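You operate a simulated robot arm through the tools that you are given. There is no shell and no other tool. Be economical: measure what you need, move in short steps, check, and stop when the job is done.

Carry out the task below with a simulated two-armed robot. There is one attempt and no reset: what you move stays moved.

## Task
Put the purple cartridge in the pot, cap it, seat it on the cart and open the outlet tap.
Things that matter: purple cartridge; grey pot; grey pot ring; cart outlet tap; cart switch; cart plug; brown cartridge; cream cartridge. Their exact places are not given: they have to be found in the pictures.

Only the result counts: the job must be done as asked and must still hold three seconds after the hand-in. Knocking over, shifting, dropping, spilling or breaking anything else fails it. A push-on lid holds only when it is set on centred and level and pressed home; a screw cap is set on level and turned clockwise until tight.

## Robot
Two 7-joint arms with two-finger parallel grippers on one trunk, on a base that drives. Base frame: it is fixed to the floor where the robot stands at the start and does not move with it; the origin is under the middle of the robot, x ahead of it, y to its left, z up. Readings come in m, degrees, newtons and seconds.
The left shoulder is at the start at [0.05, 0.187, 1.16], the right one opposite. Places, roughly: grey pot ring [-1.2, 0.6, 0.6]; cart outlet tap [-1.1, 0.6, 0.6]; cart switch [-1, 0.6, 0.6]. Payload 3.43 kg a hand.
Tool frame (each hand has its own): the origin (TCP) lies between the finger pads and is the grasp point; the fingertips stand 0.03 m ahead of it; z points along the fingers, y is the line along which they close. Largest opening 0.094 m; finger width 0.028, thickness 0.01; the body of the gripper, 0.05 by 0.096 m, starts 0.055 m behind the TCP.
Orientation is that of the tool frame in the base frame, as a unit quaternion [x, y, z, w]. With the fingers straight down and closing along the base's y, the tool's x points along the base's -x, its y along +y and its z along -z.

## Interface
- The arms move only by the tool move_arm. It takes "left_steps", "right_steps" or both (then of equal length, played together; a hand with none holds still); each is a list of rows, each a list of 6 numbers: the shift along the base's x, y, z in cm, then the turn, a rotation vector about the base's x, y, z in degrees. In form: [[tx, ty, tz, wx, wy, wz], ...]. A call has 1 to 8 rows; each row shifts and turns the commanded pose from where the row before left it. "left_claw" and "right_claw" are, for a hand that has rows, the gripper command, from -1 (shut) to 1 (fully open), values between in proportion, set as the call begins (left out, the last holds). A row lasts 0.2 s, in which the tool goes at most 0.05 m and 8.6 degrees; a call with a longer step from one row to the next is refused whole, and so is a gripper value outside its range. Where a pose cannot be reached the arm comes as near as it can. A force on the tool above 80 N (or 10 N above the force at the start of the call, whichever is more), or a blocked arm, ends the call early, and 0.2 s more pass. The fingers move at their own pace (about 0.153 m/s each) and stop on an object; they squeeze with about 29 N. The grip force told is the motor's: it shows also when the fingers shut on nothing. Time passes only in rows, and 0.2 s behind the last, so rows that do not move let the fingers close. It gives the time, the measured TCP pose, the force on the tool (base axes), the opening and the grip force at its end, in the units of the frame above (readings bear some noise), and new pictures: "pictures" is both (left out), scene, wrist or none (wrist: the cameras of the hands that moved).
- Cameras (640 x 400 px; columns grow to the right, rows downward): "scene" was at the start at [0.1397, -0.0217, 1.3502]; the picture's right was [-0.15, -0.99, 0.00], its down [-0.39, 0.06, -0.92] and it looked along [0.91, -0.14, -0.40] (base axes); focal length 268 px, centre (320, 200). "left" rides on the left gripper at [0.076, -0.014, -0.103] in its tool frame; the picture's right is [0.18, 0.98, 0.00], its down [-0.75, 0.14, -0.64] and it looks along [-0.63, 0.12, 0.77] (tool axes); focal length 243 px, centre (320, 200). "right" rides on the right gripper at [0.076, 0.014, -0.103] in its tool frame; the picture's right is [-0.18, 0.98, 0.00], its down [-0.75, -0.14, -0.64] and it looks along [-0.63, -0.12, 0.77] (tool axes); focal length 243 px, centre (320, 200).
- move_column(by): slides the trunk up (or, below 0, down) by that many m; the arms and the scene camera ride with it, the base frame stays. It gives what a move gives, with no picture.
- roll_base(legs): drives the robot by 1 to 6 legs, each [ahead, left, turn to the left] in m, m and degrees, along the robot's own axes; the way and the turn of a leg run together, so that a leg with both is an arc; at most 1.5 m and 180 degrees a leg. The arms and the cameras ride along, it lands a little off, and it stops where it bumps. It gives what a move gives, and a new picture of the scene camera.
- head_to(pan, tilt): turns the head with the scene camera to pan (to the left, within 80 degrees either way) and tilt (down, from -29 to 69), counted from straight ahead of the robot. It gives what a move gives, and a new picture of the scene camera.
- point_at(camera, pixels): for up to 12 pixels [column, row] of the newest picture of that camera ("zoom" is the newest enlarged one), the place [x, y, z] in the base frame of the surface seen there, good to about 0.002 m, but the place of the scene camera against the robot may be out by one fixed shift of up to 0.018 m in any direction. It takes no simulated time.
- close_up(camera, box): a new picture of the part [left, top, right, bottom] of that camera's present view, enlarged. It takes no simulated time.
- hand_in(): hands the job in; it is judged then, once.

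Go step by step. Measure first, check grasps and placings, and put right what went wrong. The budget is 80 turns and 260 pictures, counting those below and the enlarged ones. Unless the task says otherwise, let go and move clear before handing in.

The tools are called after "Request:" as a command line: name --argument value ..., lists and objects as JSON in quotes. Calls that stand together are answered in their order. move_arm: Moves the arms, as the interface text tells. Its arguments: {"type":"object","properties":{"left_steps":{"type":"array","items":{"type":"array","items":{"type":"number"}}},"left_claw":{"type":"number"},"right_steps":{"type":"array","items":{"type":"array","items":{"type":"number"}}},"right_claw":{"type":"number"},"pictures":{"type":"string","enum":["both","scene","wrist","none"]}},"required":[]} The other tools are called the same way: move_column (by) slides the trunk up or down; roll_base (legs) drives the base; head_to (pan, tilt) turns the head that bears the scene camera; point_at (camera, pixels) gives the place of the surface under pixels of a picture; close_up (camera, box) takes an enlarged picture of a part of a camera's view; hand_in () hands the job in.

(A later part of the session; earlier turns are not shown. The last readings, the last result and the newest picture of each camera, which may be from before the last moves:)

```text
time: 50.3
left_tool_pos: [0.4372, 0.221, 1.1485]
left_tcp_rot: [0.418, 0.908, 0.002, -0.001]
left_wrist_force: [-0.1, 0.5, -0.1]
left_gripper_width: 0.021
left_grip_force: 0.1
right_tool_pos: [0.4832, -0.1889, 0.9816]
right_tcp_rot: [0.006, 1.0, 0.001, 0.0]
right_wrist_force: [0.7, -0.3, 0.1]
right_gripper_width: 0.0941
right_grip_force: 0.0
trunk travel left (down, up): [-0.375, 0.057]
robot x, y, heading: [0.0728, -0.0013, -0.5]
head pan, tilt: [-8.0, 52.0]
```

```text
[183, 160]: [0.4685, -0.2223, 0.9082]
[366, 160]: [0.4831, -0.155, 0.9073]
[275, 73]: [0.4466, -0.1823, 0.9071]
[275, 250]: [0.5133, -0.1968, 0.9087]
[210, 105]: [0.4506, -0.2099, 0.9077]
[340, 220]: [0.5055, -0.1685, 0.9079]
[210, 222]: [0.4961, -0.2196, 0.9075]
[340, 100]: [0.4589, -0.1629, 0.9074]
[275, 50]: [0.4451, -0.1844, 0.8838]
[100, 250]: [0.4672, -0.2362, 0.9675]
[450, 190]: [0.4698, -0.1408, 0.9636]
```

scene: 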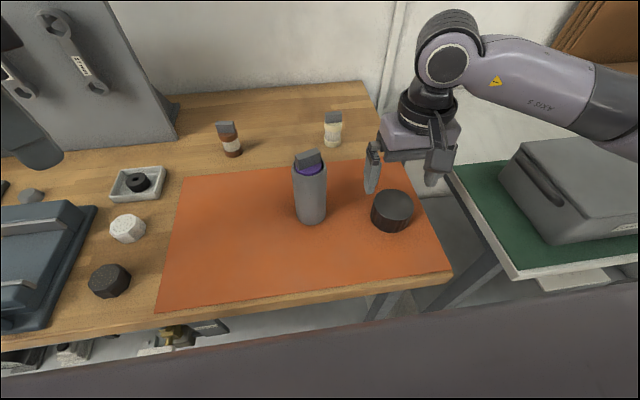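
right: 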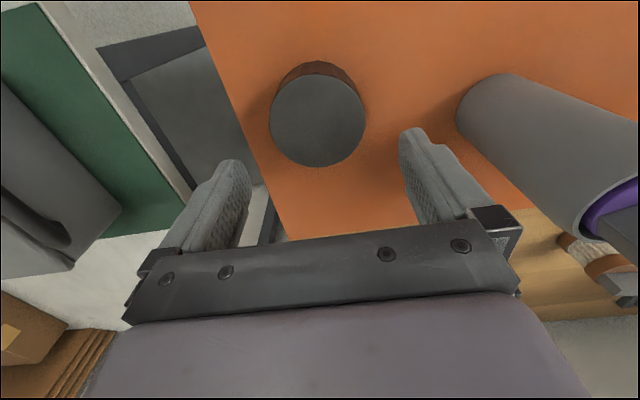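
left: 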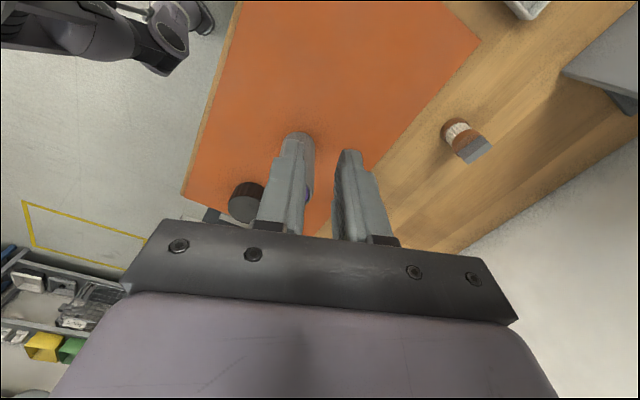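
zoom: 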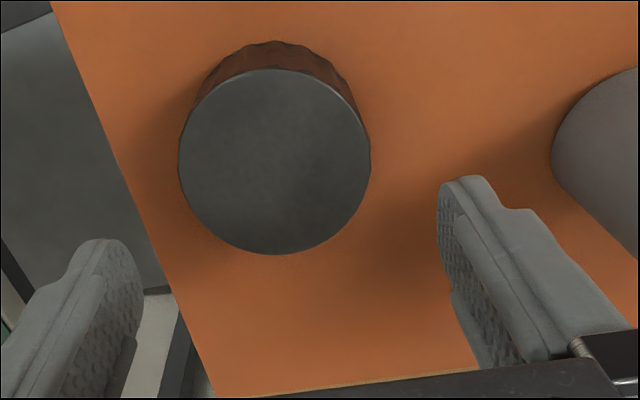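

Cap centre refined to (0.478,-0.1895). I shift x by -0.5 cm, descend to TCP z 0.900 and close.

Request:
move_arm --right_steps '[[-0.5, -0.05, -2, 0, 0, 0], [0, 0, -3, 0, 0, 0], [0, 0, -2, 0, 0, 0], [0, 0, -1.1, 0, 0, 0]]' --pictures "wrist"

Request:
move_arm --right_steps '[[0, 0, 0, 0, 0, 0], [0, 0, 0, 0, 0, 0]]' --right_claw -1 --pictures "none"

Request:
move_arm --right_steps '[[0, 0, 4, 0, 0, 0], [0, 0, 4, 0, 0, 0], [0, 0, 4, 0, 0, 0], [0, 0, 4, 0, 0, 0], [0, 0, 2, 0, 0, 0]]'

```text
time: 51.3
left_tool_pos: [0.4371, 0.2213, 1.1493]
left_tcp_rot: [0.419, 0.908, 0.003, -0.001]
left_wrist_force: [0.2, 0.2, -0.1]
left_gripper_width: 0.0211
left_grip_force: 0.1
right_tool_pos: [0.4769, -0.1895, 0.8978]
right_tcp_rot: [0.005, 1.0, 0.0, 0.0]
right_wrist_force: [-0.6, 0.3, -0.3]
right_gripper_width: 0.0942
right_grip_force: 0.0
trunk travel left (down, up): [-0.375, 0.057]
robot x, y, heading: [0.0717, -0.0002, -0.4]
head pan, tilt: [-8.0, 52.0]
```

right: 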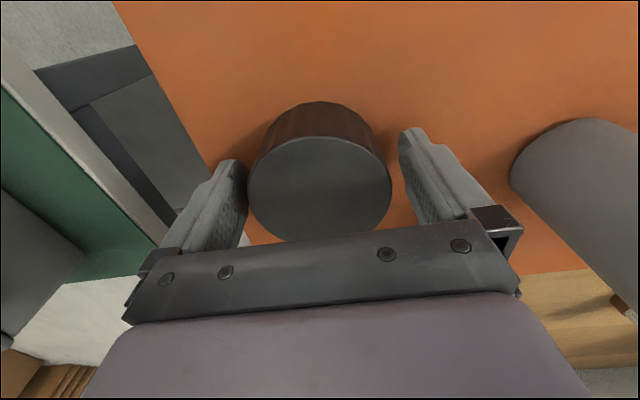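

```text
time: 51.9
left_tool_pos: [0.437, 0.2206, 1.1481]
left_tcp_rot: [0.418, 0.908, 0.003, 0.0]
left_wrist_force: [0.5, 0.1, -1.0]
left_gripper_width: 0.0211
left_grip_force: 0.0
right_tool_pos: [0.4759, -0.1886, 0.8987]
right_tcp_rot: [0.006, 1.0, -0.001, -0.002]
right_wrist_force: [0.0, 0.6, -0.6]
right_gripper_width: 0.0725
right_grip_force: 29.1
trunk travel left (down, up): [-0.375, 0.057]
robot x, y, heading: [0.0715, -0.0014, -0.6]
head pan, tilt: [-8.0, 52.0]
```

```text
time: 53.1
left_tool_pos: [0.436, 0.2224, 1.1483]
left_tcp_rot: [0.419, 0.908, 0.003, -0.001]
left_wrist_force: [-0.2, -0.1, -1.2]
left_gripper_width: 0.0215
left_grip_force: 0.0
right_tool_pos: [0.4779, -0.1878, 1.079]
right_tcp_rot: [0.005, 1.0, 0.0, 0.0]
right_wrist_force: [0.7, 0.3, -0.2]
right_gripper_width: 0.0725
right_grip_force: 29.1
trunk travel left (down, up): [-0.375, 0.057]
robot x, y, heading: [0.071, -0.0, -0.7]
head pan, tilt: [-8.0, 52.0]
```

scene: 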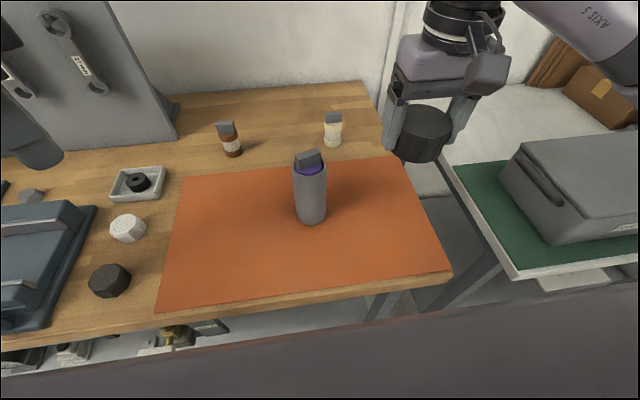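
right: 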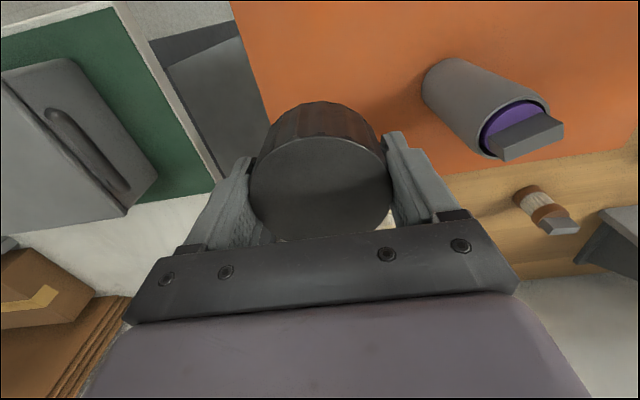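

Cap gripped and lifted (bottom 3.3 cm below TCP). I re-measure the rim from the right wrist camera at this pose.

Request:
close_up --camera "right" --box '[460, 70, 580, 170]'

Request:
close_up --camera "scene" --box '[270, 60, 480, 240]'

```text
4.00 times, centred on (520, 120) of right
```

zoom: 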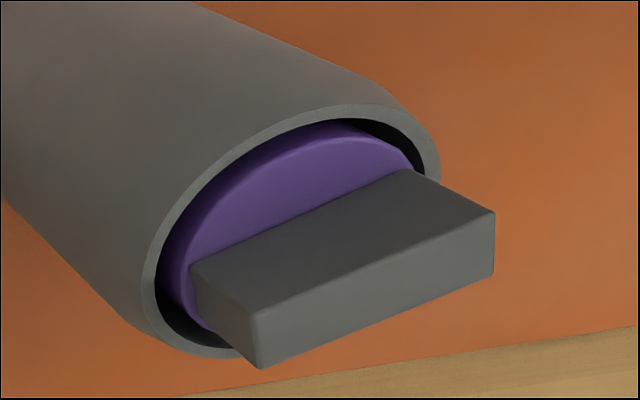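

```text
2.22 times, centred on (375, 150) of scene
```

zoom: 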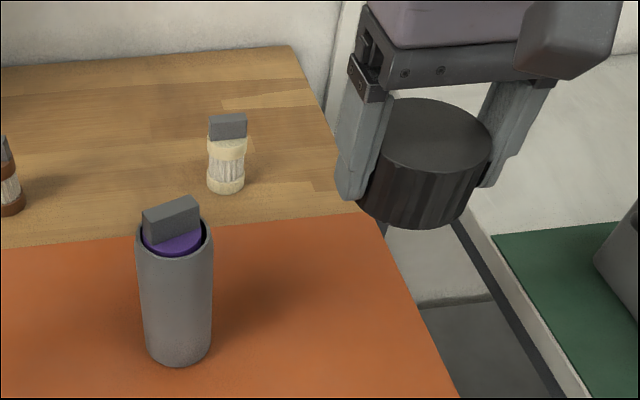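

Request:
point_at --camera "right" --pixels '[[477.3, 142.5], [480, 127.5], [497, 108], [515, 99], [530, 97.3], [546, 106.5], [549, 113.5], [486, 155.5], [498, 158]]'

```text
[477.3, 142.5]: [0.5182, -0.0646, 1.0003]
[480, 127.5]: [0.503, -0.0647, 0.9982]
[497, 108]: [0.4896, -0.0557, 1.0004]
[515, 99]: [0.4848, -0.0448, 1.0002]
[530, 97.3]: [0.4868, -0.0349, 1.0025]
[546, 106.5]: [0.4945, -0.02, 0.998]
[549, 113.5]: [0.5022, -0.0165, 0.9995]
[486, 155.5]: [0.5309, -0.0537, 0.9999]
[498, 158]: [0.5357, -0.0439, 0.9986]
```

Rim centre ≈(0.510,-0.0403). I carry the cap over it at z≈1.10.

Request:
move_arm --right_steps '[[0, 0, 2.2, 0, 0, 0], [0.8, 3.7, 0, 0, 0, 0], [0.8, 3.7, 0, 0, 0, 0], [0.8, 3.7, 0, 0, 0, 0], [0.7, 3.63, 0, 0, 0, 0], [0, 0, -1.5, 0, 0, 0], [0, 0, -1, 0, 0, 0]]'

Request:
close_up --camera "scene" --box '[240, 90, 400, 240]'

Request:
close_up --camera "left" --box '[0, 0, 640, 400]'

```text
time: 54.7
left_tool_pos: [0.4368, 0.221, 1.1486]
left_tcp_rot: [0.419, 0.908, 0.002, -0.002]
left_wrist_force: [-0.7, 0.9, 1.4]
left_gripper_width: 0.0212
left_grip_force: 0.1
right_tool_pos: [0.5059, -0.042, 1.0756]
right_tcp_rot: [0.004, 1.0, -0.001, -0.001]
right_wrist_force: [-0.8, 0.1, -0.5]
right_gripper_width: 0.0726
right_grip_force: 29.1
trunk travel left (down, up): [-0.375, 0.057]
robot x, y, heading: [0.074, -0.0032, -0.5]
head pan, tilt: [-8.0, 52.0]
```

scene: 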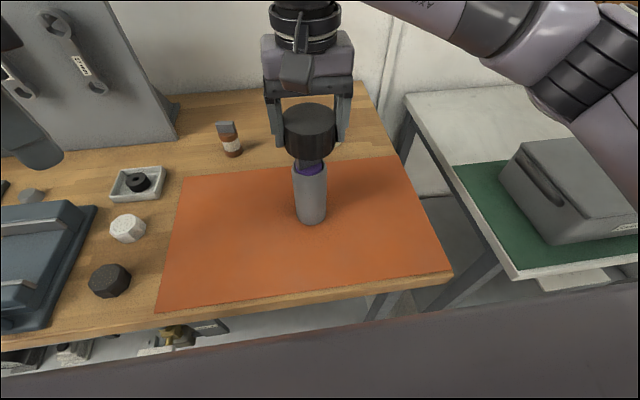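
right: 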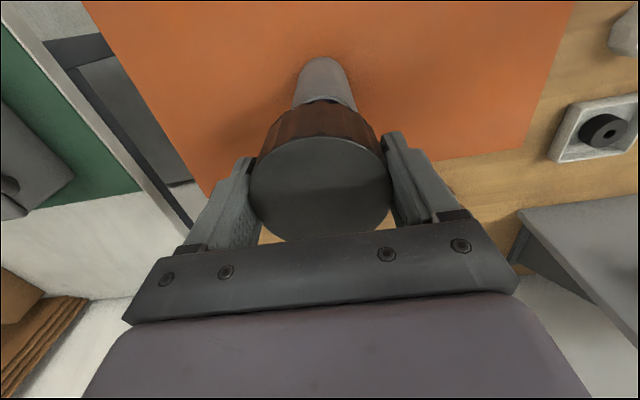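

```text
2.67 times, centred on (320, 165) of scene
```

zoom: 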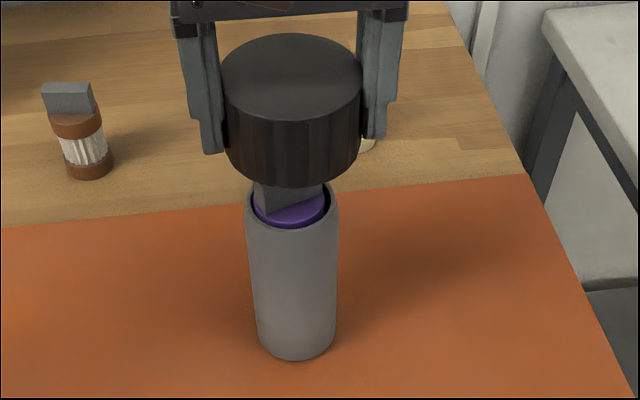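

```text
1.00 times, centred on (320, 200) of left
```

zoom: 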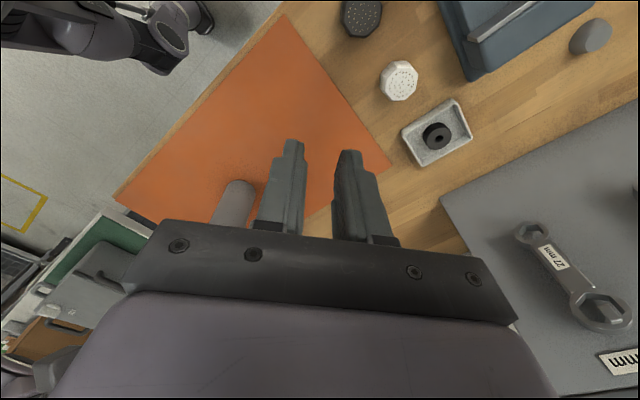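

Cap and rim are aligned in the scene zoom (292 vs 292). I correct slightly and lower to engagement, watching force.

Request:
move_arm --right_steps '[[0.3, 0.12, -1, 0, 0, 0], [0, 0, -1.5, 0, 0, 0], [0, 0, -1, 0, 0, 0], [0, 0, -0.5, 0, 0, 0], [0, 0, -0.4, 0, 0, 0]]'

Request:
close_up --camera "scene" --box '[240, 90, 400, 240]'

```text
time: 55.9
left_tool_pos: [0.4348, 0.221, 1.1486]
left_tcp_rot: [0.419, 0.908, 0.002, 0.0]
left_wrist_force: [0.5, -0.1, 0.6]
left_gripper_width: 0.021
left_grip_force: 0.0
right_tool_pos: [0.5108, -0.0403, 1.0313]
right_tcp_rot: [0.005, 1.0, -0.001, -0.001]
right_wrist_force: [-0.6, 0.4, -0.1]
right_gripper_width: 0.0726
right_grip_force: 29.2
trunk travel left (down, up): [-0.375, 0.057]
robot x, y, heading: [0.0716, -0.003, -0.4]
head pan, tilt: [-8.0, 52.0]
```

scene: 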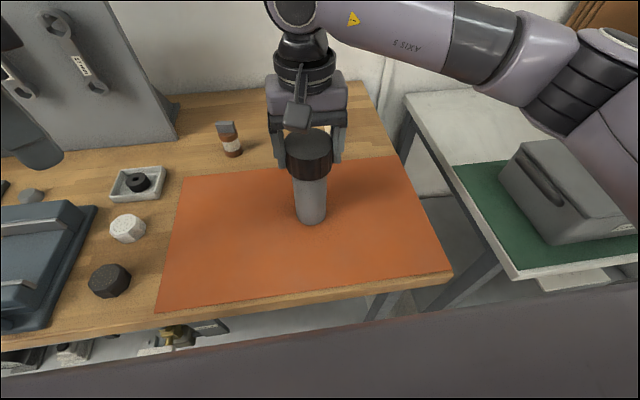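
right: 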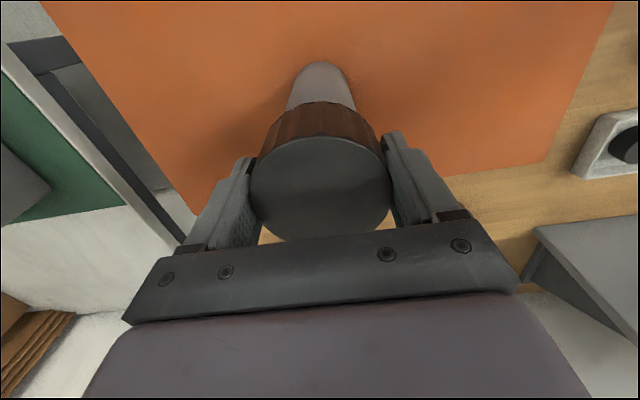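

```text
2.67 times, centred on (320, 165) of scene
```

zoom: 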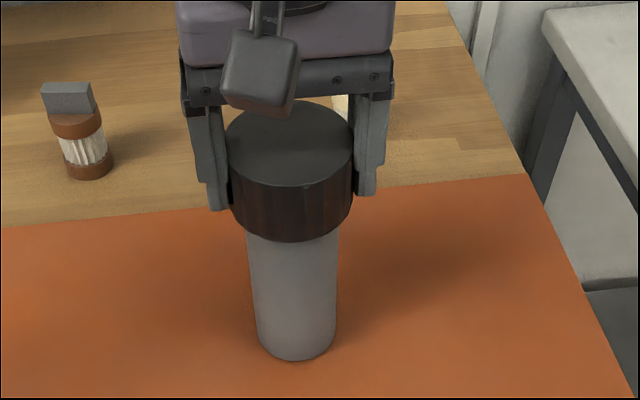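

The tab is inside the cap; the cap's bottom edge is at rim level. I nudge x -0.15 cm and lower on in small steps.

Request:
move_arm --right_steps '[[-0.15, 0, -0.2, 0, 0, 0], [0, 0, -0.2, 0, 0, 0], [0, 0, -0.2, 0, 0, 0]]' --pictures "none"

Request:
move_arm --right_steps '[[0, 0, -0.2, 0, 0, 0], [0, 0, -0.2, 0, 0, 0]]' --pictures "none"

```text
time: 56.7
left_tool_pos: [0.435, 0.2217, 1.1498]
left_tcp_rot: [0.419, 0.908, 0.002, 0.0]
left_wrist_force: [-0.5, -0.3, -0.3]
left_gripper_width: 0.0212
left_grip_force: 0.1
right_tool_pos: [0.5096, -0.0408, 1.0235]
right_tcp_rot: [0.005, 1.0, 0.0, -0.001]
right_wrist_force: [0.5, -0.3, 0.1]
right_gripper_width: 0.0727
right_grip_force: 29.0
trunk travel left (down, up): [-0.375, 0.057]
robot x, y, heading: [0.0766, -0.0025, -0.7]
head pan, tilt: [-8.0, 52.0]
```

```text
time: 57.3
left_tool_pos: [0.4363, 0.2216, 1.148]
left_tcp_rot: [0.419, 0.908, 0.002, -0.001]
left_wrist_force: [0.6, 0.6, 0.1]
left_gripper_width: 0.0213
left_grip_force: 0.1
right_tool_pos: [0.5102, -0.0398, 1.0217]
right_tcp_rot: [0.005, 1.0, 0.001, -0.001]
right_wrist_force: [-0.5, 1.2, 1.6]
right_gripper_width: 0.0728
right_grip_force: 28.6
trunk travel left (down, up): [-0.375, 0.057]
robot x, y, heading: [0.0716, -0.0034, -0.4]
head pan, tilt: [-8.0, 52.0]
```

Request:
move_arm --right_steps '[[0, 0, -0.2, 0, 0, 0], [0, 0, 0, 0, 0, 0]]' --pictures "none"

Request:
move_arm --right_steps '[[0, 0, -0.2, 0, 0, 0], [0, 0, 0, 0, 0, 0]]' --pictures "scene"

```text
time: 57.9
left_tool_pos: [0.4369, 0.2208, 1.1482]
left_tcp_rot: [0.418, 0.908, 0.002, -0.001]
left_wrist_force: [-0.3, -1.1, -0.1]
left_gripper_width: 0.0211
left_grip_force: 0.0
right_tool_pos: [0.5102, -0.0399, 1.0193]
right_tcp_rot: [0.004, 1.0, 0.0, -0.002]
right_wrist_force: [-0.9, 0.5, -0.6]
right_gripper_width: 0.0727
right_grip_force: 29.0
trunk travel left (down, up): [-0.375, 0.057]
robot x, y, heading: [0.0768, 0.0006, -0.4]
head pan, tilt: [-8.0, 52.0]
```

```text
time: 58.5
left_tool_pos: [0.4367, 0.2217, 1.1483]
left_tcp_rot: [0.419, 0.908, 0.003, -0.001]
left_wrist_force: [-0.2, 0.1, 1.2]
left_gripper_width: 0.0213
left_grip_force: 0.0
right_tool_pos: [0.5095, -0.0403, 1.0178]
right_tcp_rot: [0.005, 1.0, 0.0, -0.001]
right_wrist_force: [-0.5, 0.3, 0.4]
right_gripper_width: 0.0729
right_grip_force: 28.6
trunk travel left (down, up): [-0.375, 0.057]
robot x, y, heading: [0.0733, -0.0037, -0.5]
head pan, tilt: [-8.0, 52.0]
```

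scene: 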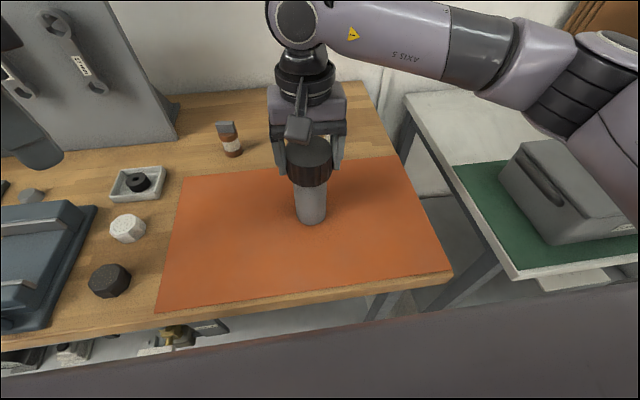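

Still no resistance; I keep lowering to find the stop.

Request:
move_arm --right_steps '[[0, 0, -0.2, 0, 0, 0], [0, 0, -0.2, 0, 0, 0], [0, 0, 0, 0, 0, 0]]' --pictures "none"

Request:
move_arm --right_steps '[[0, 0, -0.2, 0, 0, 0], [0, 0, -0.2, 0, 0, 0], [0, 0, 0, 0, 0, 0]]' --pictures "none"

Request:
move_arm --right_steps '[[0, 0, -0.2, 0, 0, 0], [0, 0, 0, 0, 0, 0]]' --pictures "none"

```text
time: 59.3
left_tool_pos: [0.4352, 0.2209, 1.1499]
left_tcp_rot: [0.418, 0.908, 0.003, 0.0]
left_wrist_force: [0.8, 0.1, 0.5]
left_gripper_width: 0.0214
left_grip_force: 0.1
right_tool_pos: [0.5097, -0.0389, 1.016]
right_tcp_rot: [0.005, 1.0, 0.003, 0.002]
right_wrist_force: [1.3, -2.6, 28.0]
right_gripper_width: 0.0726
right_grip_force: 29.5
trunk travel left (down, up): [-0.375, 0.057]
robot x, y, heading: [0.077, 0.0014, -0.3]
head pan, tilt: [-8.0, 52.0]
```

```text
time: 60.1
left_tool_pos: [0.4342, 0.2209, 1.1493]
left_tcp_rot: [0.419, 0.908, 0.003, 0.0]
left_wrist_force: [0.0, 0.1, 1.0]
left_gripper_width: 0.0211
left_grip_force: 0.1
right_tool_pos: [0.5081, -0.039, 1.0145]
right_tcp_rot: [0.004, 1.0, 0.003, 0.003]
right_wrist_force: [-1.4, -4.2, 37.2]
right_gripper_width: 0.0725
right_grip_force: 29.0
trunk travel left (down, up): [-0.375, 0.057]
robot x, y, heading: [0.0746, -0.0042, -0.5]
head pan, tilt: [-8.0, 52.0]
```

```text
time: 60.7
left_tool_pos: [0.4349, 0.2216, 1.1502]
left_tcp_rot: [0.419, 0.908, 0.002, 0.0]
left_wrist_force: [0.8, 0.2, 0.9]
left_gripper_width: 0.0212
left_grip_force: 0.0
right_tool_pos: [0.5087, -0.0389, 1.0118]
right_tcp_rot: [0.005, 1.0, 0.002, 0.003]
right_wrist_force: [-1.9, -5.8, 38.4]
right_gripper_width: 0.0725
right_grip_force: 29.1
trunk travel left (down, up): [-0.375, 0.057]
robot x, y, heading: [0.0732, -0.0057, -0.4]
head pan, tilt: [-8.0, 52.0]
```

Contact at TCP 1.0165, then a constant ~38 N while sliding — probably the fingers slipping along the cap. I look closely.

Request:
close_up --camera "scene" --box '[250, 110, 370, 230]'

Request:
close_up --camera "right" --box '[200, 40, 460, 240]'

Request:
point_at --camera "right" --pixels '[[320, 190], [320, 150], [270, 180], [370, 180]]'

```text
3.33 times, centred on (310, 170) of scene
```

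zoom: 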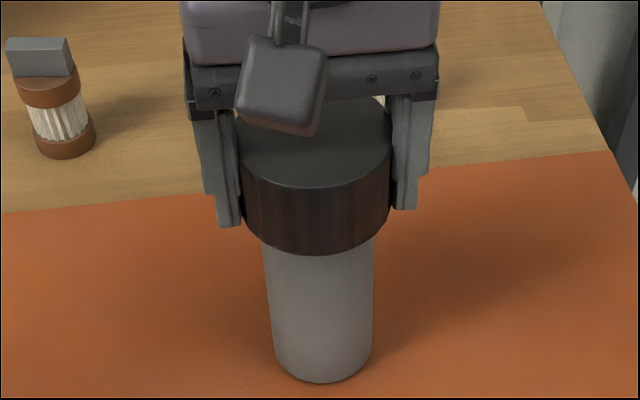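

```text
2.00 times, centred on (330, 140) of right
```

zoom: 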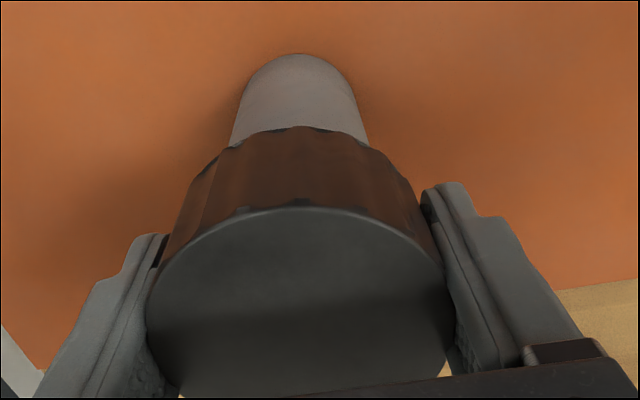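

```text
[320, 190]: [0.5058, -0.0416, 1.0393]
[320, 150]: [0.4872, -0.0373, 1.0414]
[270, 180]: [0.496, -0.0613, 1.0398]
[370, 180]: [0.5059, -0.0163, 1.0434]
```

I measure the cap edge heights in the scene view to tell how far it has gone over the rim.

Request:
point_at --camera "scene" --pixels '[[310, 184], [310, 182], [310, 187], [310, 190], [310, 165], [310, 168], [310, 160], [311, 222], [311, 250], [300, 160], [325, 158]]'

```text
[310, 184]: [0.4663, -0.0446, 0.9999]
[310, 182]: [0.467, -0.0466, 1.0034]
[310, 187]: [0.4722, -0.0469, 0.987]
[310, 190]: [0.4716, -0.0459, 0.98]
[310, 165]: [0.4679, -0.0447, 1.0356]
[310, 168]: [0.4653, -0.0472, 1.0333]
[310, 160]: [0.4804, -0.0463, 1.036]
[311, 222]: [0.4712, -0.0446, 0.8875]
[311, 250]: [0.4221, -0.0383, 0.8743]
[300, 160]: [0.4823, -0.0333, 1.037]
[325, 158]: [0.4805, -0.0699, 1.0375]
```

The cap is 1.3 cm over the rim, top at ≈1.027 (after calibration), likely resting on the thread. I turn clockwise 60° under light pressure and see if it draws down.

Request:
move_arm --right_steps '[[0, 0, 0, 0, 0, -7.5], [0, 0, 0, 0, 0, -7.5], [0, 0, 0, 0, 0, -7.5], [0, 0, 0, 0, 0, -7.5], [0, 0, 0, 0, 0, -7.5], [0, 0, 0, 0, 0, -7.5], [0, 0, 0, 0, 0, -7.5], [0, 0, 0, 0, 0, -7.5]]'

Request:
close_up --camera "scene" --box '[250, 110, 370, 230]'

Request:
point_at --camera "scene" --pixels '[[310, 160], [300, 160], [315, 160], [310, 184], [310, 187], [310, 250]]'

```text
time: 62.5
left_tool_pos: [0.436, 0.2217, 1.1487]
left_tcp_rot: [0.419, 0.908, 0.002, 0.0]
left_wrist_force: [-0.4, -0.5, 0.6]
left_gripper_width: 0.0214
left_grip_force: 0.1
right_tool_pos: [0.5091, -0.0388, 1.0098]
right_tcp_rot: [0.506, 0.863, 0.002, 0.001]
right_wrist_force: [4.6, 2.3, 30.0]
right_gripper_width: 0.0725
right_grip_force: 28.9
trunk travel left (down, up): [-0.375, 0.057]
robot x, y, heading: [0.0716, -0.0012, -0.3]
head pan, tilt: [-8.0, 52.0]
```

scene: 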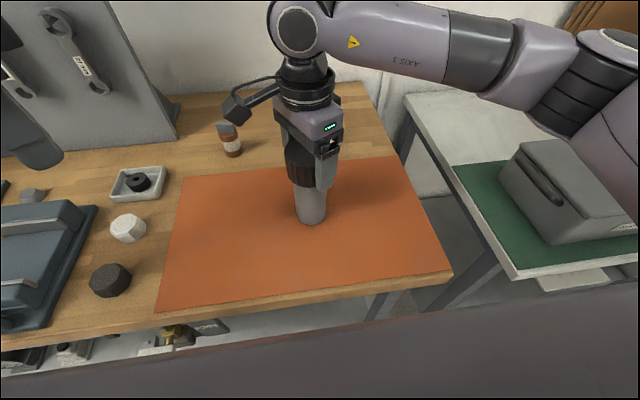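
right: 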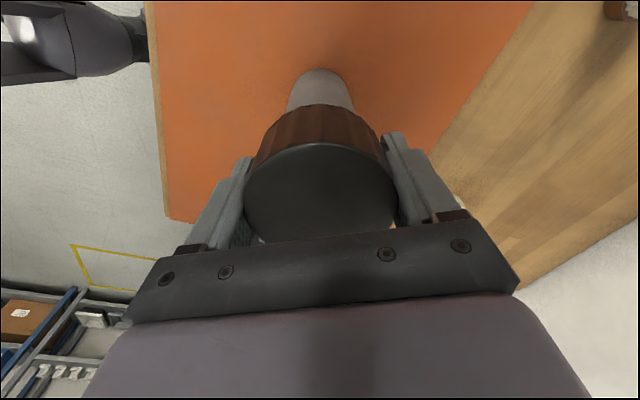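

```text
3.33 times, centred on (310, 170) of scene
```

zoom: 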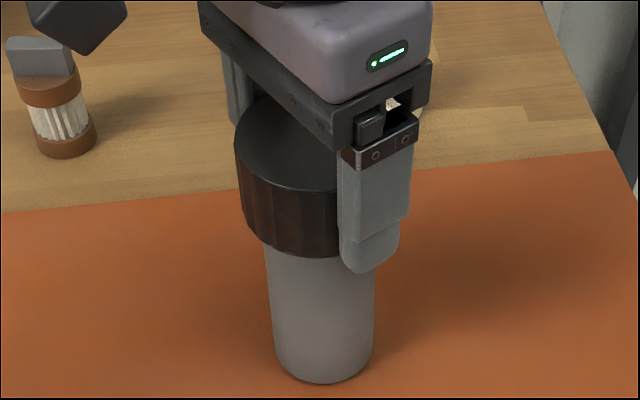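

```text
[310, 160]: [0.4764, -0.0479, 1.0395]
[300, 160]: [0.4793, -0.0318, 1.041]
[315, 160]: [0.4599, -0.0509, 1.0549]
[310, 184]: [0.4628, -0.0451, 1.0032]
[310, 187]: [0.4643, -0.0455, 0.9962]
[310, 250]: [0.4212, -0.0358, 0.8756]
```

The cap hasn't visibly drawn down; the pot may turn along. I'll hold the pot with the left hand: pitch it to near-horizontal and approach low from the left.

Request:
move_arm --left_steps '[[0, 0, 0, -6.16, -5.26, 0], [0, -1, -1, -6.16, -5.26, 0], [0, -2, -2, -6.16, -5.26, 0], [0, -2, -2, -6.16, -5.26, 0], [0, -3, -3, -6.16, -5.26, 0], [0, -3, -3, -6.16, -5.26, 0], [0, -3, -3, -6.16, -5.26, 0], [0.3, -3.3, -3.3, -6.16, -5.26, 0]]' --left_claw 0.7

```text
time: 64.3
left_tool_pos: [0.4373, 0.0476, 0.9763]
left_tcp_rot: [0.354, 0.766, -0.225, 0.487]
left_wrist_force: [0.3, 0.3, -0.4]
left_gripper_width: 0.0799
left_grip_force: 0.1
right_tool_pos: [0.5094, -0.0382, 1.0095]
right_tcp_rot: [0.504, 0.864, 0.003, 0.001]
right_wrist_force: [2.9, 1.6, 29.4]
right_gripper_width: 0.0723
right_grip_force: 29.3
trunk travel left (down, up): [-0.375, 0.057]
robot x, y, heading: [0.0759, -0.0016, -0.6]
head pan, tilt: [-8.0, 52.0]
```

scene: 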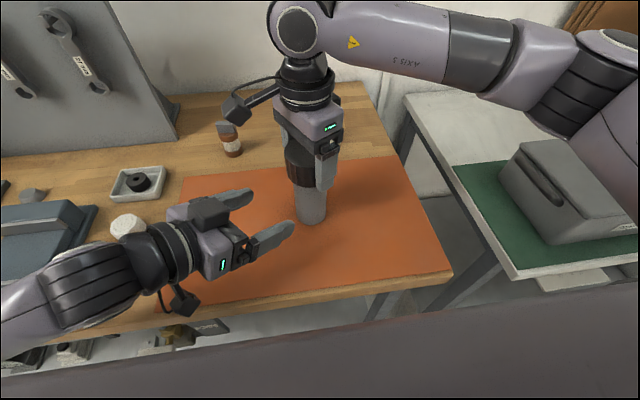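
left: 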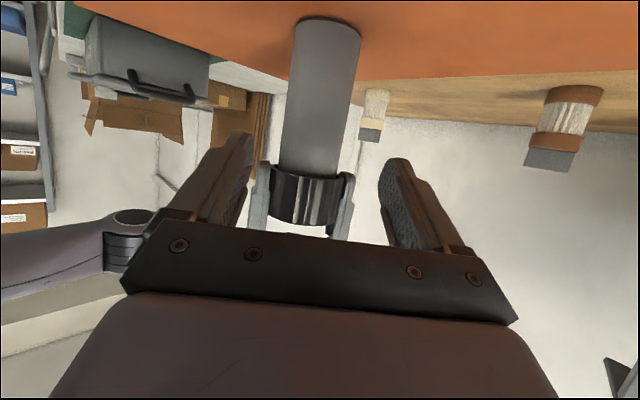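

The pot is centred between the left fingers (≈(322,100)). I advance 12 cm and close gently on the body.

Request:
move_arm --left_steps '[[1.45, -1.75, -1.3, 0, 0, 0], [1.45, -1.75, -1.2, 0, 0, 0], [1.45, -1.75, -1.2, 0, 0, 0], [1.45, -1.75, -1.2, 0, 0, 0], [1.4, -1.7, -1.2, 0, 0, 0]]' --pictures "wrist"

Request:
move_arm --left_steps '[[0, 0, 0, 0, 0, 0], [0, 0, 0, 0, 0, 0]]' --left_claw -1

```text
time: 65.5
left_tool_pos: [0.5098, -0.039, 0.9143]
left_tcp_rot: [0.354, 0.768, -0.222, 0.486]
left_wrist_force: [0.0, 0.1, -0.4]
left_gripper_width: 0.0798
left_grip_force: 0.1
right_tool_pos: [0.5095, -0.0392, 1.0096]
right_tcp_rot: [0.503, 0.864, 0.003, 0.001]
right_wrist_force: [3.2, 2.6, 28.4]
right_gripper_width: 0.0723
right_grip_force: 28.9
trunk travel left (down, up): [-0.375, 0.057]
robot x, y, heading: [0.0766, -0.0038, -0.4]
head pan, tilt: [-8.0, 52.0]
```

left: 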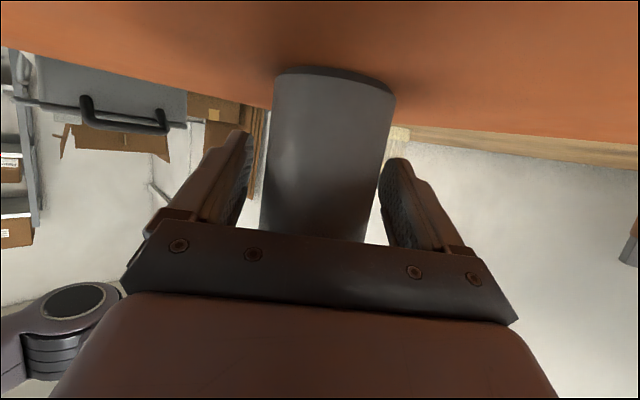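

```text
time: 66.1
left_tool_pos: [0.5101, -0.039, 0.9141]
left_tcp_rot: [0.355, 0.767, -0.223, 0.485]
left_wrist_force: [1.2, -2.8, -0.2]
left_gripper_width: 0.0616
left_grip_force: 28.9
right_tool_pos: [0.51, -0.0385, 1.0098]
right_tcp_rot: [0.504, 0.864, 0.004, 0.001]
right_wrist_force: [3.1, 4.5, 28.8]
right_gripper_width: 0.0723
right_grip_force: 29.1
trunk travel left (down, up): [-0.375, 0.057]
robot x, y, heading: [0.074, -0.0029, -0.3]
head pan, tilt: [-8.0, 52.0]
```

scene: 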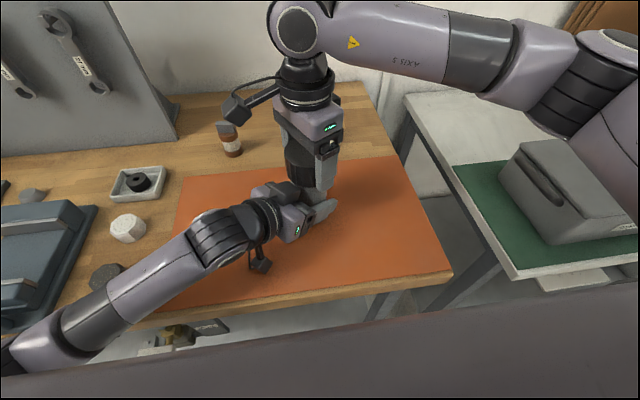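
left: 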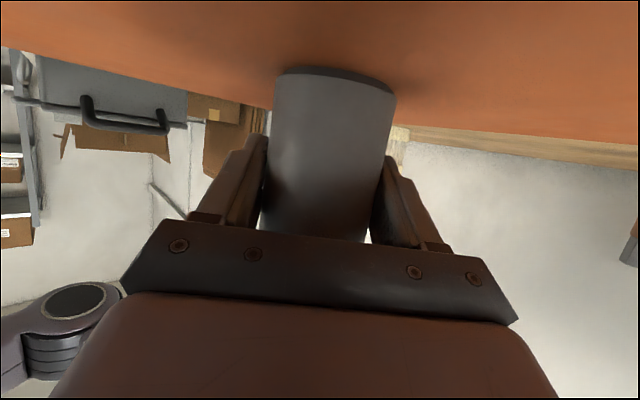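

The left hand holds the pot firmly. I open the right hand, turn it back 120° counter-clockwise, regrip, ready to turn clockwise.

Request:
move_arm --right_steps '[[0, 0, 0, 0, 0, 0], [0, 0, 0.8, 0, 0, 0], [0, 0, 0, 0, 0, 8], [0, 0, 0, 0, 0, 8], [0, 0, 0, 0, 0, 8], [0, 0, 0, 0, 0, 8], [0, 0, 0, 0, 0, 8], [0, 0, 0, 0, 0, 8]]' --right_claw 0.9 --pictures "none"

Request:
move_arm --right_steps '[[0, 0, 0, 0, 0, 8], [0, 0, 0, 0, 0, 8], [0, 0, 0, 0, 0, 8], [0, 0, 0, 0, 0, 8], [0, 0, 0, 0, 0, 8], [0, 0, 0, 0, 0, 8], [0, 0, 0, 0, 0, 8], [0, 0, 0, 0, 0, 8]]'

Request:
close_up --camera "scene" --box '[250, 110, 370, 230]'

Request:
close_up --camera "right" --box '[200, 40, 460, 240]'

```text
time: 67.9
left_tool_pos: [0.5107, -0.0401, 0.9144]
left_tcp_rot: [0.353, 0.767, -0.222, 0.487]
left_wrist_force: [-4.7, 0.4, 5.8]
left_gripper_width: 0.0616
left_grip_force: 29.0
right_tool_pos: [0.5082, -0.0395, 1.0159]
right_tcp_rot: [0.107, 0.994, -0.001, 0.0]
right_wrist_force: [0.1, 1.0, 0.5]
right_gripper_width: 0.0892
right_grip_force: 0.1
trunk travel left (down, up): [-0.375, 0.057]
robot x, y, heading: [0.0741, 0.0015, -0.5]
head pan, tilt: [-8.0, 52.0]
```

```text
time: 69.4
left_tool_pos: [0.4981, -0.0516, 0.9148]
left_tcp_rot: [0.368, 0.76, -0.235, 0.482]
left_wrist_force: [-0.8, -0.6, 0.5]
left_gripper_width: 0.0614
left_grip_force: 29.3
right_tool_pos: [0.5186, -0.0354, 1.0172]
right_tcp_rot: [-0.305, 0.952, 0.006, 0.019]
right_wrist_force: [1.1, 0.3, -0.8]
right_gripper_width: 0.0894
right_grip_force: 0.0
trunk travel left (down, up): [-0.375, 0.057]
robot x, y, heading: [0.0738, -0.0007, -0.6]
head pan, tilt: [-8.0, 52.0]
stopped in row 7 (left hand): the force on the tool passed its limit (the readings are from after the stop); the commanded pose is now the measured one
```

scene: 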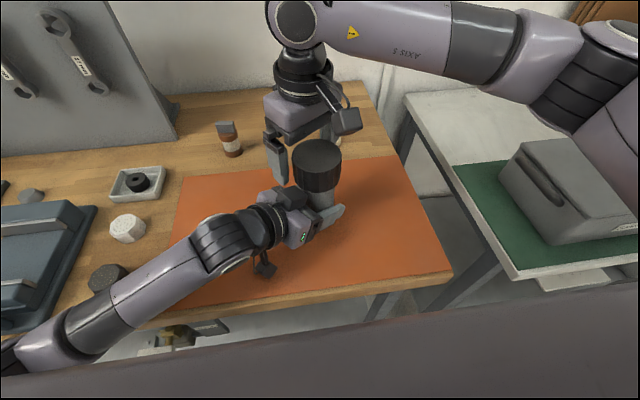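
right: 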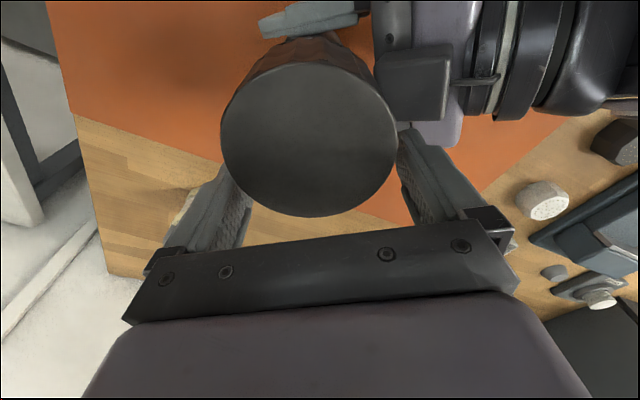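

```text
3.33 times, centred on (310, 170) of scene
```

zoom: 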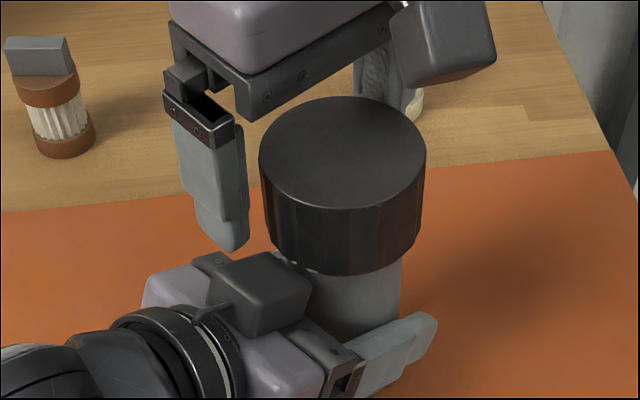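

```text
2.00 times, centred on (330, 140) of right
```

zoom: 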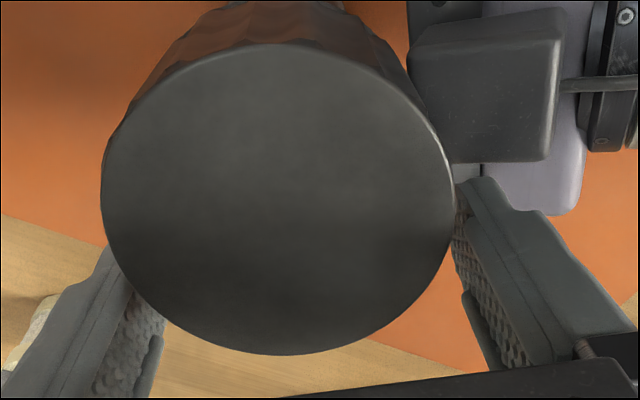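

The right finger touched the left hand's camera block and dragged pot and left hand ~1.5 cm (still gripped upright). I check the cap's level and position, then will turn the right hand away.

Request:
point_at --camera "right" --pixels '[[310, 65], [310, 210], [228, 130], [392, 130], [310, 140], [250, 80], [370, 190]]'

Request:
move_arm --right_steps '[[-0.4, -0.3, 0, 0, 0, -6], [-0.8, -0.6, 0, 0, 0, -6], [-0.8, -0.6, 0, 0, 0, -6], [0, -0.1, 0, 0, 0, -6]]'

Request:
close_up --camera "scene" --box '[250, 110, 370, 230]'

```text
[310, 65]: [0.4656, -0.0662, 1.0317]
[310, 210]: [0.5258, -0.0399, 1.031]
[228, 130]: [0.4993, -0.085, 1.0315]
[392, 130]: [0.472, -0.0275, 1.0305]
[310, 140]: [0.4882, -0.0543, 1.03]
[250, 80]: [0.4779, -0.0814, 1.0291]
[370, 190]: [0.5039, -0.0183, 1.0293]
```

```text
time: 70.4
left_tool_pos: [0.495, -0.0515, 0.9154]
left_tcp_rot: [0.368, 0.76, -0.235, 0.482]
left_wrist_force: [-14.3, -8.9, -6.6]
left_gripper_width: 0.0614
left_grip_force: 28.5
right_tool_pos: [0.4996, -0.0514, 1.0189]
right_tcp_rot: [-0.099, 0.995, 0.003, 0.021]
right_wrist_force: [11.7, 6.9, 10.1]
right_gripper_width: 0.0919
right_grip_force: 2.0
trunk travel left (down, up): [-0.375, 0.057]
robot x, y, heading: [0.0759, -0.0033, -0.5]
head pan, tilt: [-8.0, 52.0]
```

scene: 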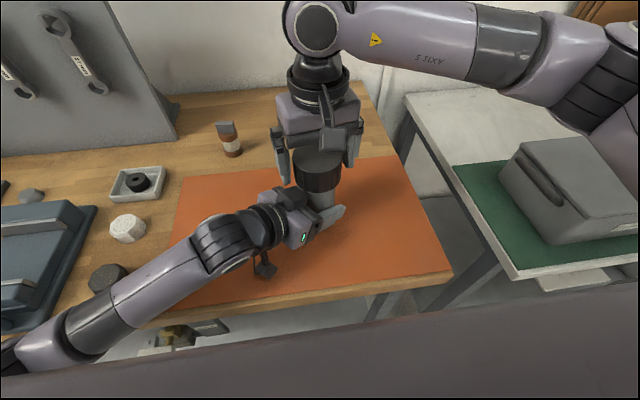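
right: 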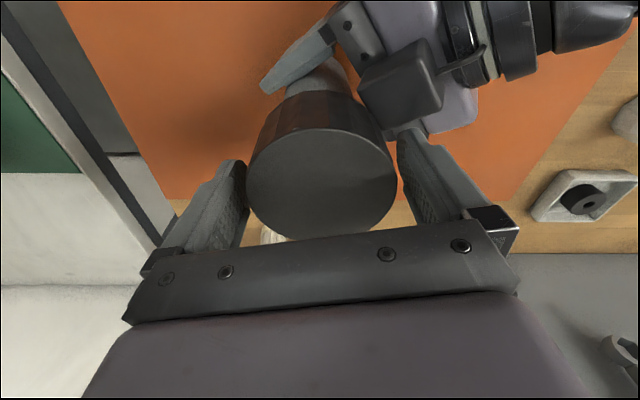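

```text
3.33 times, centred on (310, 170) of scene
```

zoom: 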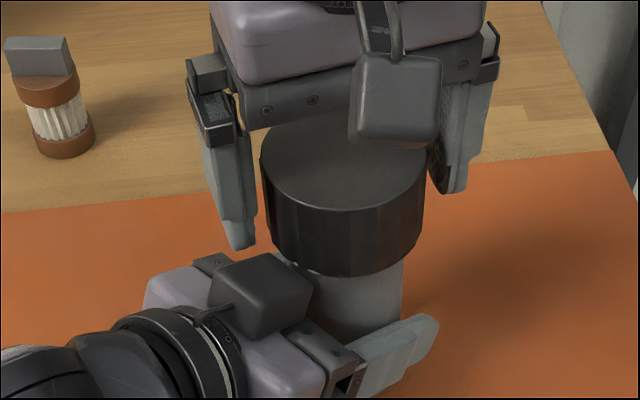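

Left finger still touches the block. I turn the right hand 24° further clockwise, then centre it on the cap at ≈(0.492,-0.053).

Request:
move_arm --right_steps '[[0.3, 0, 0, 0, 0, -8], [0, 0, 0, 0, 0, -8], [-0.5, -0.1, 0, 0, 0, -8], [-0.5, -0.1, 0, 0, 0, 0]]' --pictures "wrist"

```text
time: 71.4
left_tool_pos: [0.4963, -0.0512, 0.9156]
left_tcp_rot: [0.368, 0.759, -0.235, 0.483]
left_wrist_force: [0.0, 0.3, -1.6]
left_gripper_width: 0.0615
left_grip_force: 27.9
right_tool_pos: [0.4925, -0.0542, 1.0159]
right_tcp_rot: [0.109, 0.994, -0.003, 0.02]
right_wrist_force: [0.0, -0.9, 0.7]
right_gripper_width: 0.0891
right_grip_force: 0.1
trunk travel left (down, up): [-0.375, 0.057]
robot x, y, heading: [0.0707, 0.0013, -0.5]
head pan, tilt: [-8.0, 52.0]
```

right: 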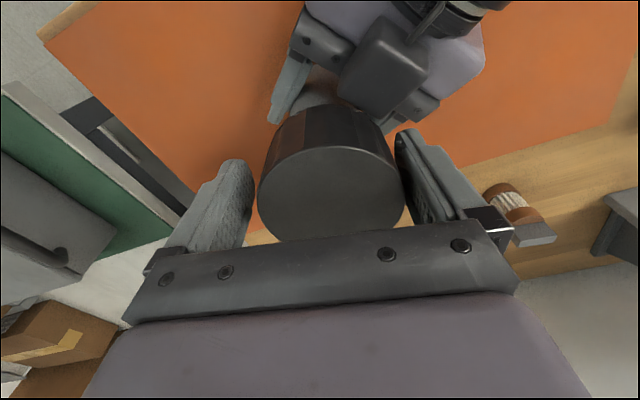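

I correct the 2° tilt and shift 4 mm along the closing axis, then grip the cap.

Request:
move_arm --right_steps '[[0.1, 0.4, 0, 0.6, 2.2, 0], [0, 0, 0, 0, 0, 0]]' --pictures "none"

Request:
move_arm --right_steps '[[0, 0, 0, 0, 0, 0], [0, 0, 0, 0, 0, 0]]' --right_claw -1 --pictures "none"

Request:
move_arm --right_steps '[[0, 0, -0.1, 0, 0, -8], [0, 0, -0.1, 0, 0, -8], [0, 0, -0.1, 0, 0, -8], [0, 0, 0, 0, 0, -8]]' --pictures "none"

Request:
move_arm --right_steps '[[0, 0, 0, 0, 0, -8], [0, 0, 0, 0, 0, -8], [0, 0, 0, 0, 0, -8], [0, 0, 0, 0, 0, -8], [0, 0, 0, 0, 0, -8], [0, 0, 0, 0, 0, -8], [0, 0, 0, 0, 0, -8]]'

Request:
close_up --camera "scene" --box '[250, 110, 370, 230]'

```text
time: 72.0
left_tool_pos: [0.4959, -0.0514, 0.9149]
left_tcp_rot: [0.367, 0.76, -0.234, 0.483]
left_wrist_force: [0.5, 0.7, -1.0]
left_gripper_width: 0.0615
left_grip_force: 29.0
right_tool_pos: [0.494, -0.0495, 1.018]
right_tcp_rot: [0.108, 0.994, 0.0, 0.0]
right_wrist_force: [-0.5, 0.0, 0.2]
right_gripper_width: 0.0894
right_grip_force: 0.1
trunk travel left (down, up): [-0.375, 0.057]
robot x, y, heading: [0.0734, -0.0017, -0.3]
head pan, tilt: [-8.0, 52.0]
```

```text
time: 72.6
left_tool_pos: [0.4964, -0.0517, 0.9149]
left_tcp_rot: [0.367, 0.76, -0.234, 0.483]
left_wrist_force: [0.7, 0.9, -1.0]
left_gripper_width: 0.0615
left_grip_force: 29.0
right_tool_pos: [0.4939, -0.0506, 1.0162]
right_tcp_rot: [0.108, 0.994, 0.001, 0.0]
right_wrist_force: [-0.4, -0.6, -1.0]
right_gripper_width: 0.074
right_grip_force: 29.0
trunk travel left (down, up): [-0.375, 0.057]
robot x, y, heading: [0.0777, 0.0003, -0.6]
head pan, tilt: [-8.0, 52.0]
```

```text
time: 73.6
left_tool_pos: [0.4964, -0.0508, 0.9152]
left_tcp_rot: [0.368, 0.759, -0.236, 0.483]
left_wrist_force: [-3.8, -5.8, -6.4]
left_gripper_width: 0.0616
left_grip_force: 28.7
right_tool_pos: [0.4936, -0.05, 1.0156]
right_tcp_rot: [0.38, 0.925, 0.003, 0.002]
right_wrist_force: [5.7, 6.7, 8.9]
right_gripper_width: 0.0741
right_grip_force: 29.0
trunk travel left (down, up): [-0.375, 0.057]
robot x, y, heading: [0.0764, 0.0026, -0.3]
head pan, tilt: [-8.0, 52.0]
```

```text
time: 75.2
left_tool_pos: [0.4944, -0.0514, 0.9148]
left_tcp_rot: [0.369, 0.759, -0.236, 0.482]
left_wrist_force: [-19.2, -2.5, -5.5]
left_gripper_width: 0.0617
left_grip_force: 29.4
right_tool_pos: [0.4937, -0.0518, 1.0149]
right_tcp_rot: [0.77, 0.638, 0.002, 0.004]
right_wrist_force: [20.3, 0.8, 17.8]
right_gripper_width: 0.0724
right_grip_force: 28.8
trunk travel left (down, up): [-0.375, 0.057]
robot x, y, heading: [0.0766, -0.0026, -0.4]
head pan, tilt: [-8.0, 52.0]
```

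scene: 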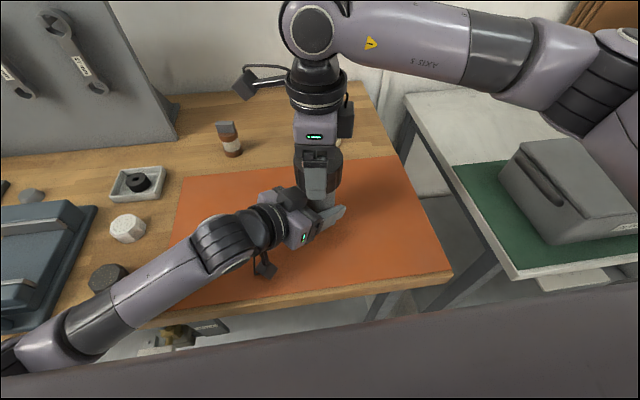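
right: 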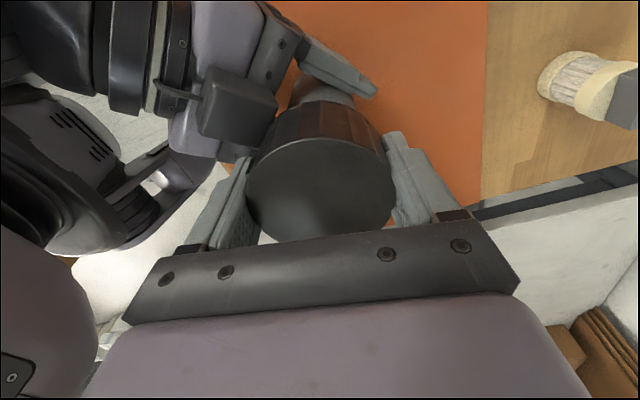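

```text
3.33 times, centred on (310, 170) of scene
```

zoom: 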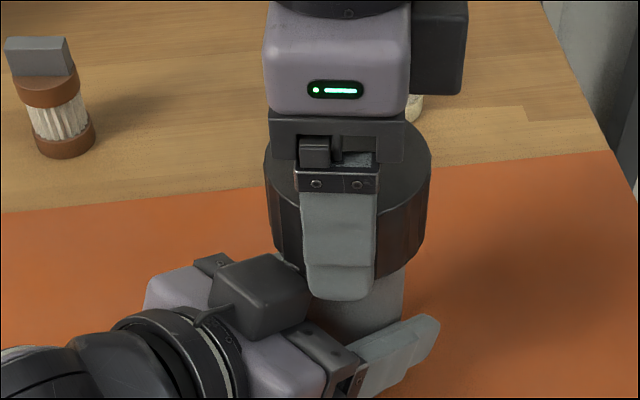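

I check the cap's height and marks after this 88° stroke.

Request:
point_at --camera "right" --pixels '[[320, 160], [320, 200], [270, 180], [370, 180], [320, 145]]'

Request:
point_at --camera "scene" --pixels '[[300, 158], [334, 164], [300, 185], [330, 190], [332, 193], [328, 186], [310, 270]]'

Request:
close_up --camera "right" --box '[220, 60, 420, 240]'

```text
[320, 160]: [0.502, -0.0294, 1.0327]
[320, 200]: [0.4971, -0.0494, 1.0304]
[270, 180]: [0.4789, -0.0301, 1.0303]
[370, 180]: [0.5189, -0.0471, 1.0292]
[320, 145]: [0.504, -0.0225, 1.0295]
```

```text
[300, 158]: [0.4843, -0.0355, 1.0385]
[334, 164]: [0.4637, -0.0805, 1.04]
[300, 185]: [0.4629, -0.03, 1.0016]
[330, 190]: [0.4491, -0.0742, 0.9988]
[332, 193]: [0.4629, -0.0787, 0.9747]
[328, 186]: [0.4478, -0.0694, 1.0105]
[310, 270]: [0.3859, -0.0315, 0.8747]
```

```text
2.22 times, centred on (320, 150) of right
```

zoom: 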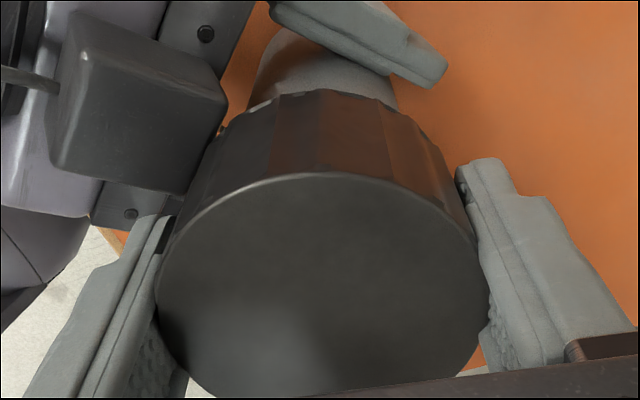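

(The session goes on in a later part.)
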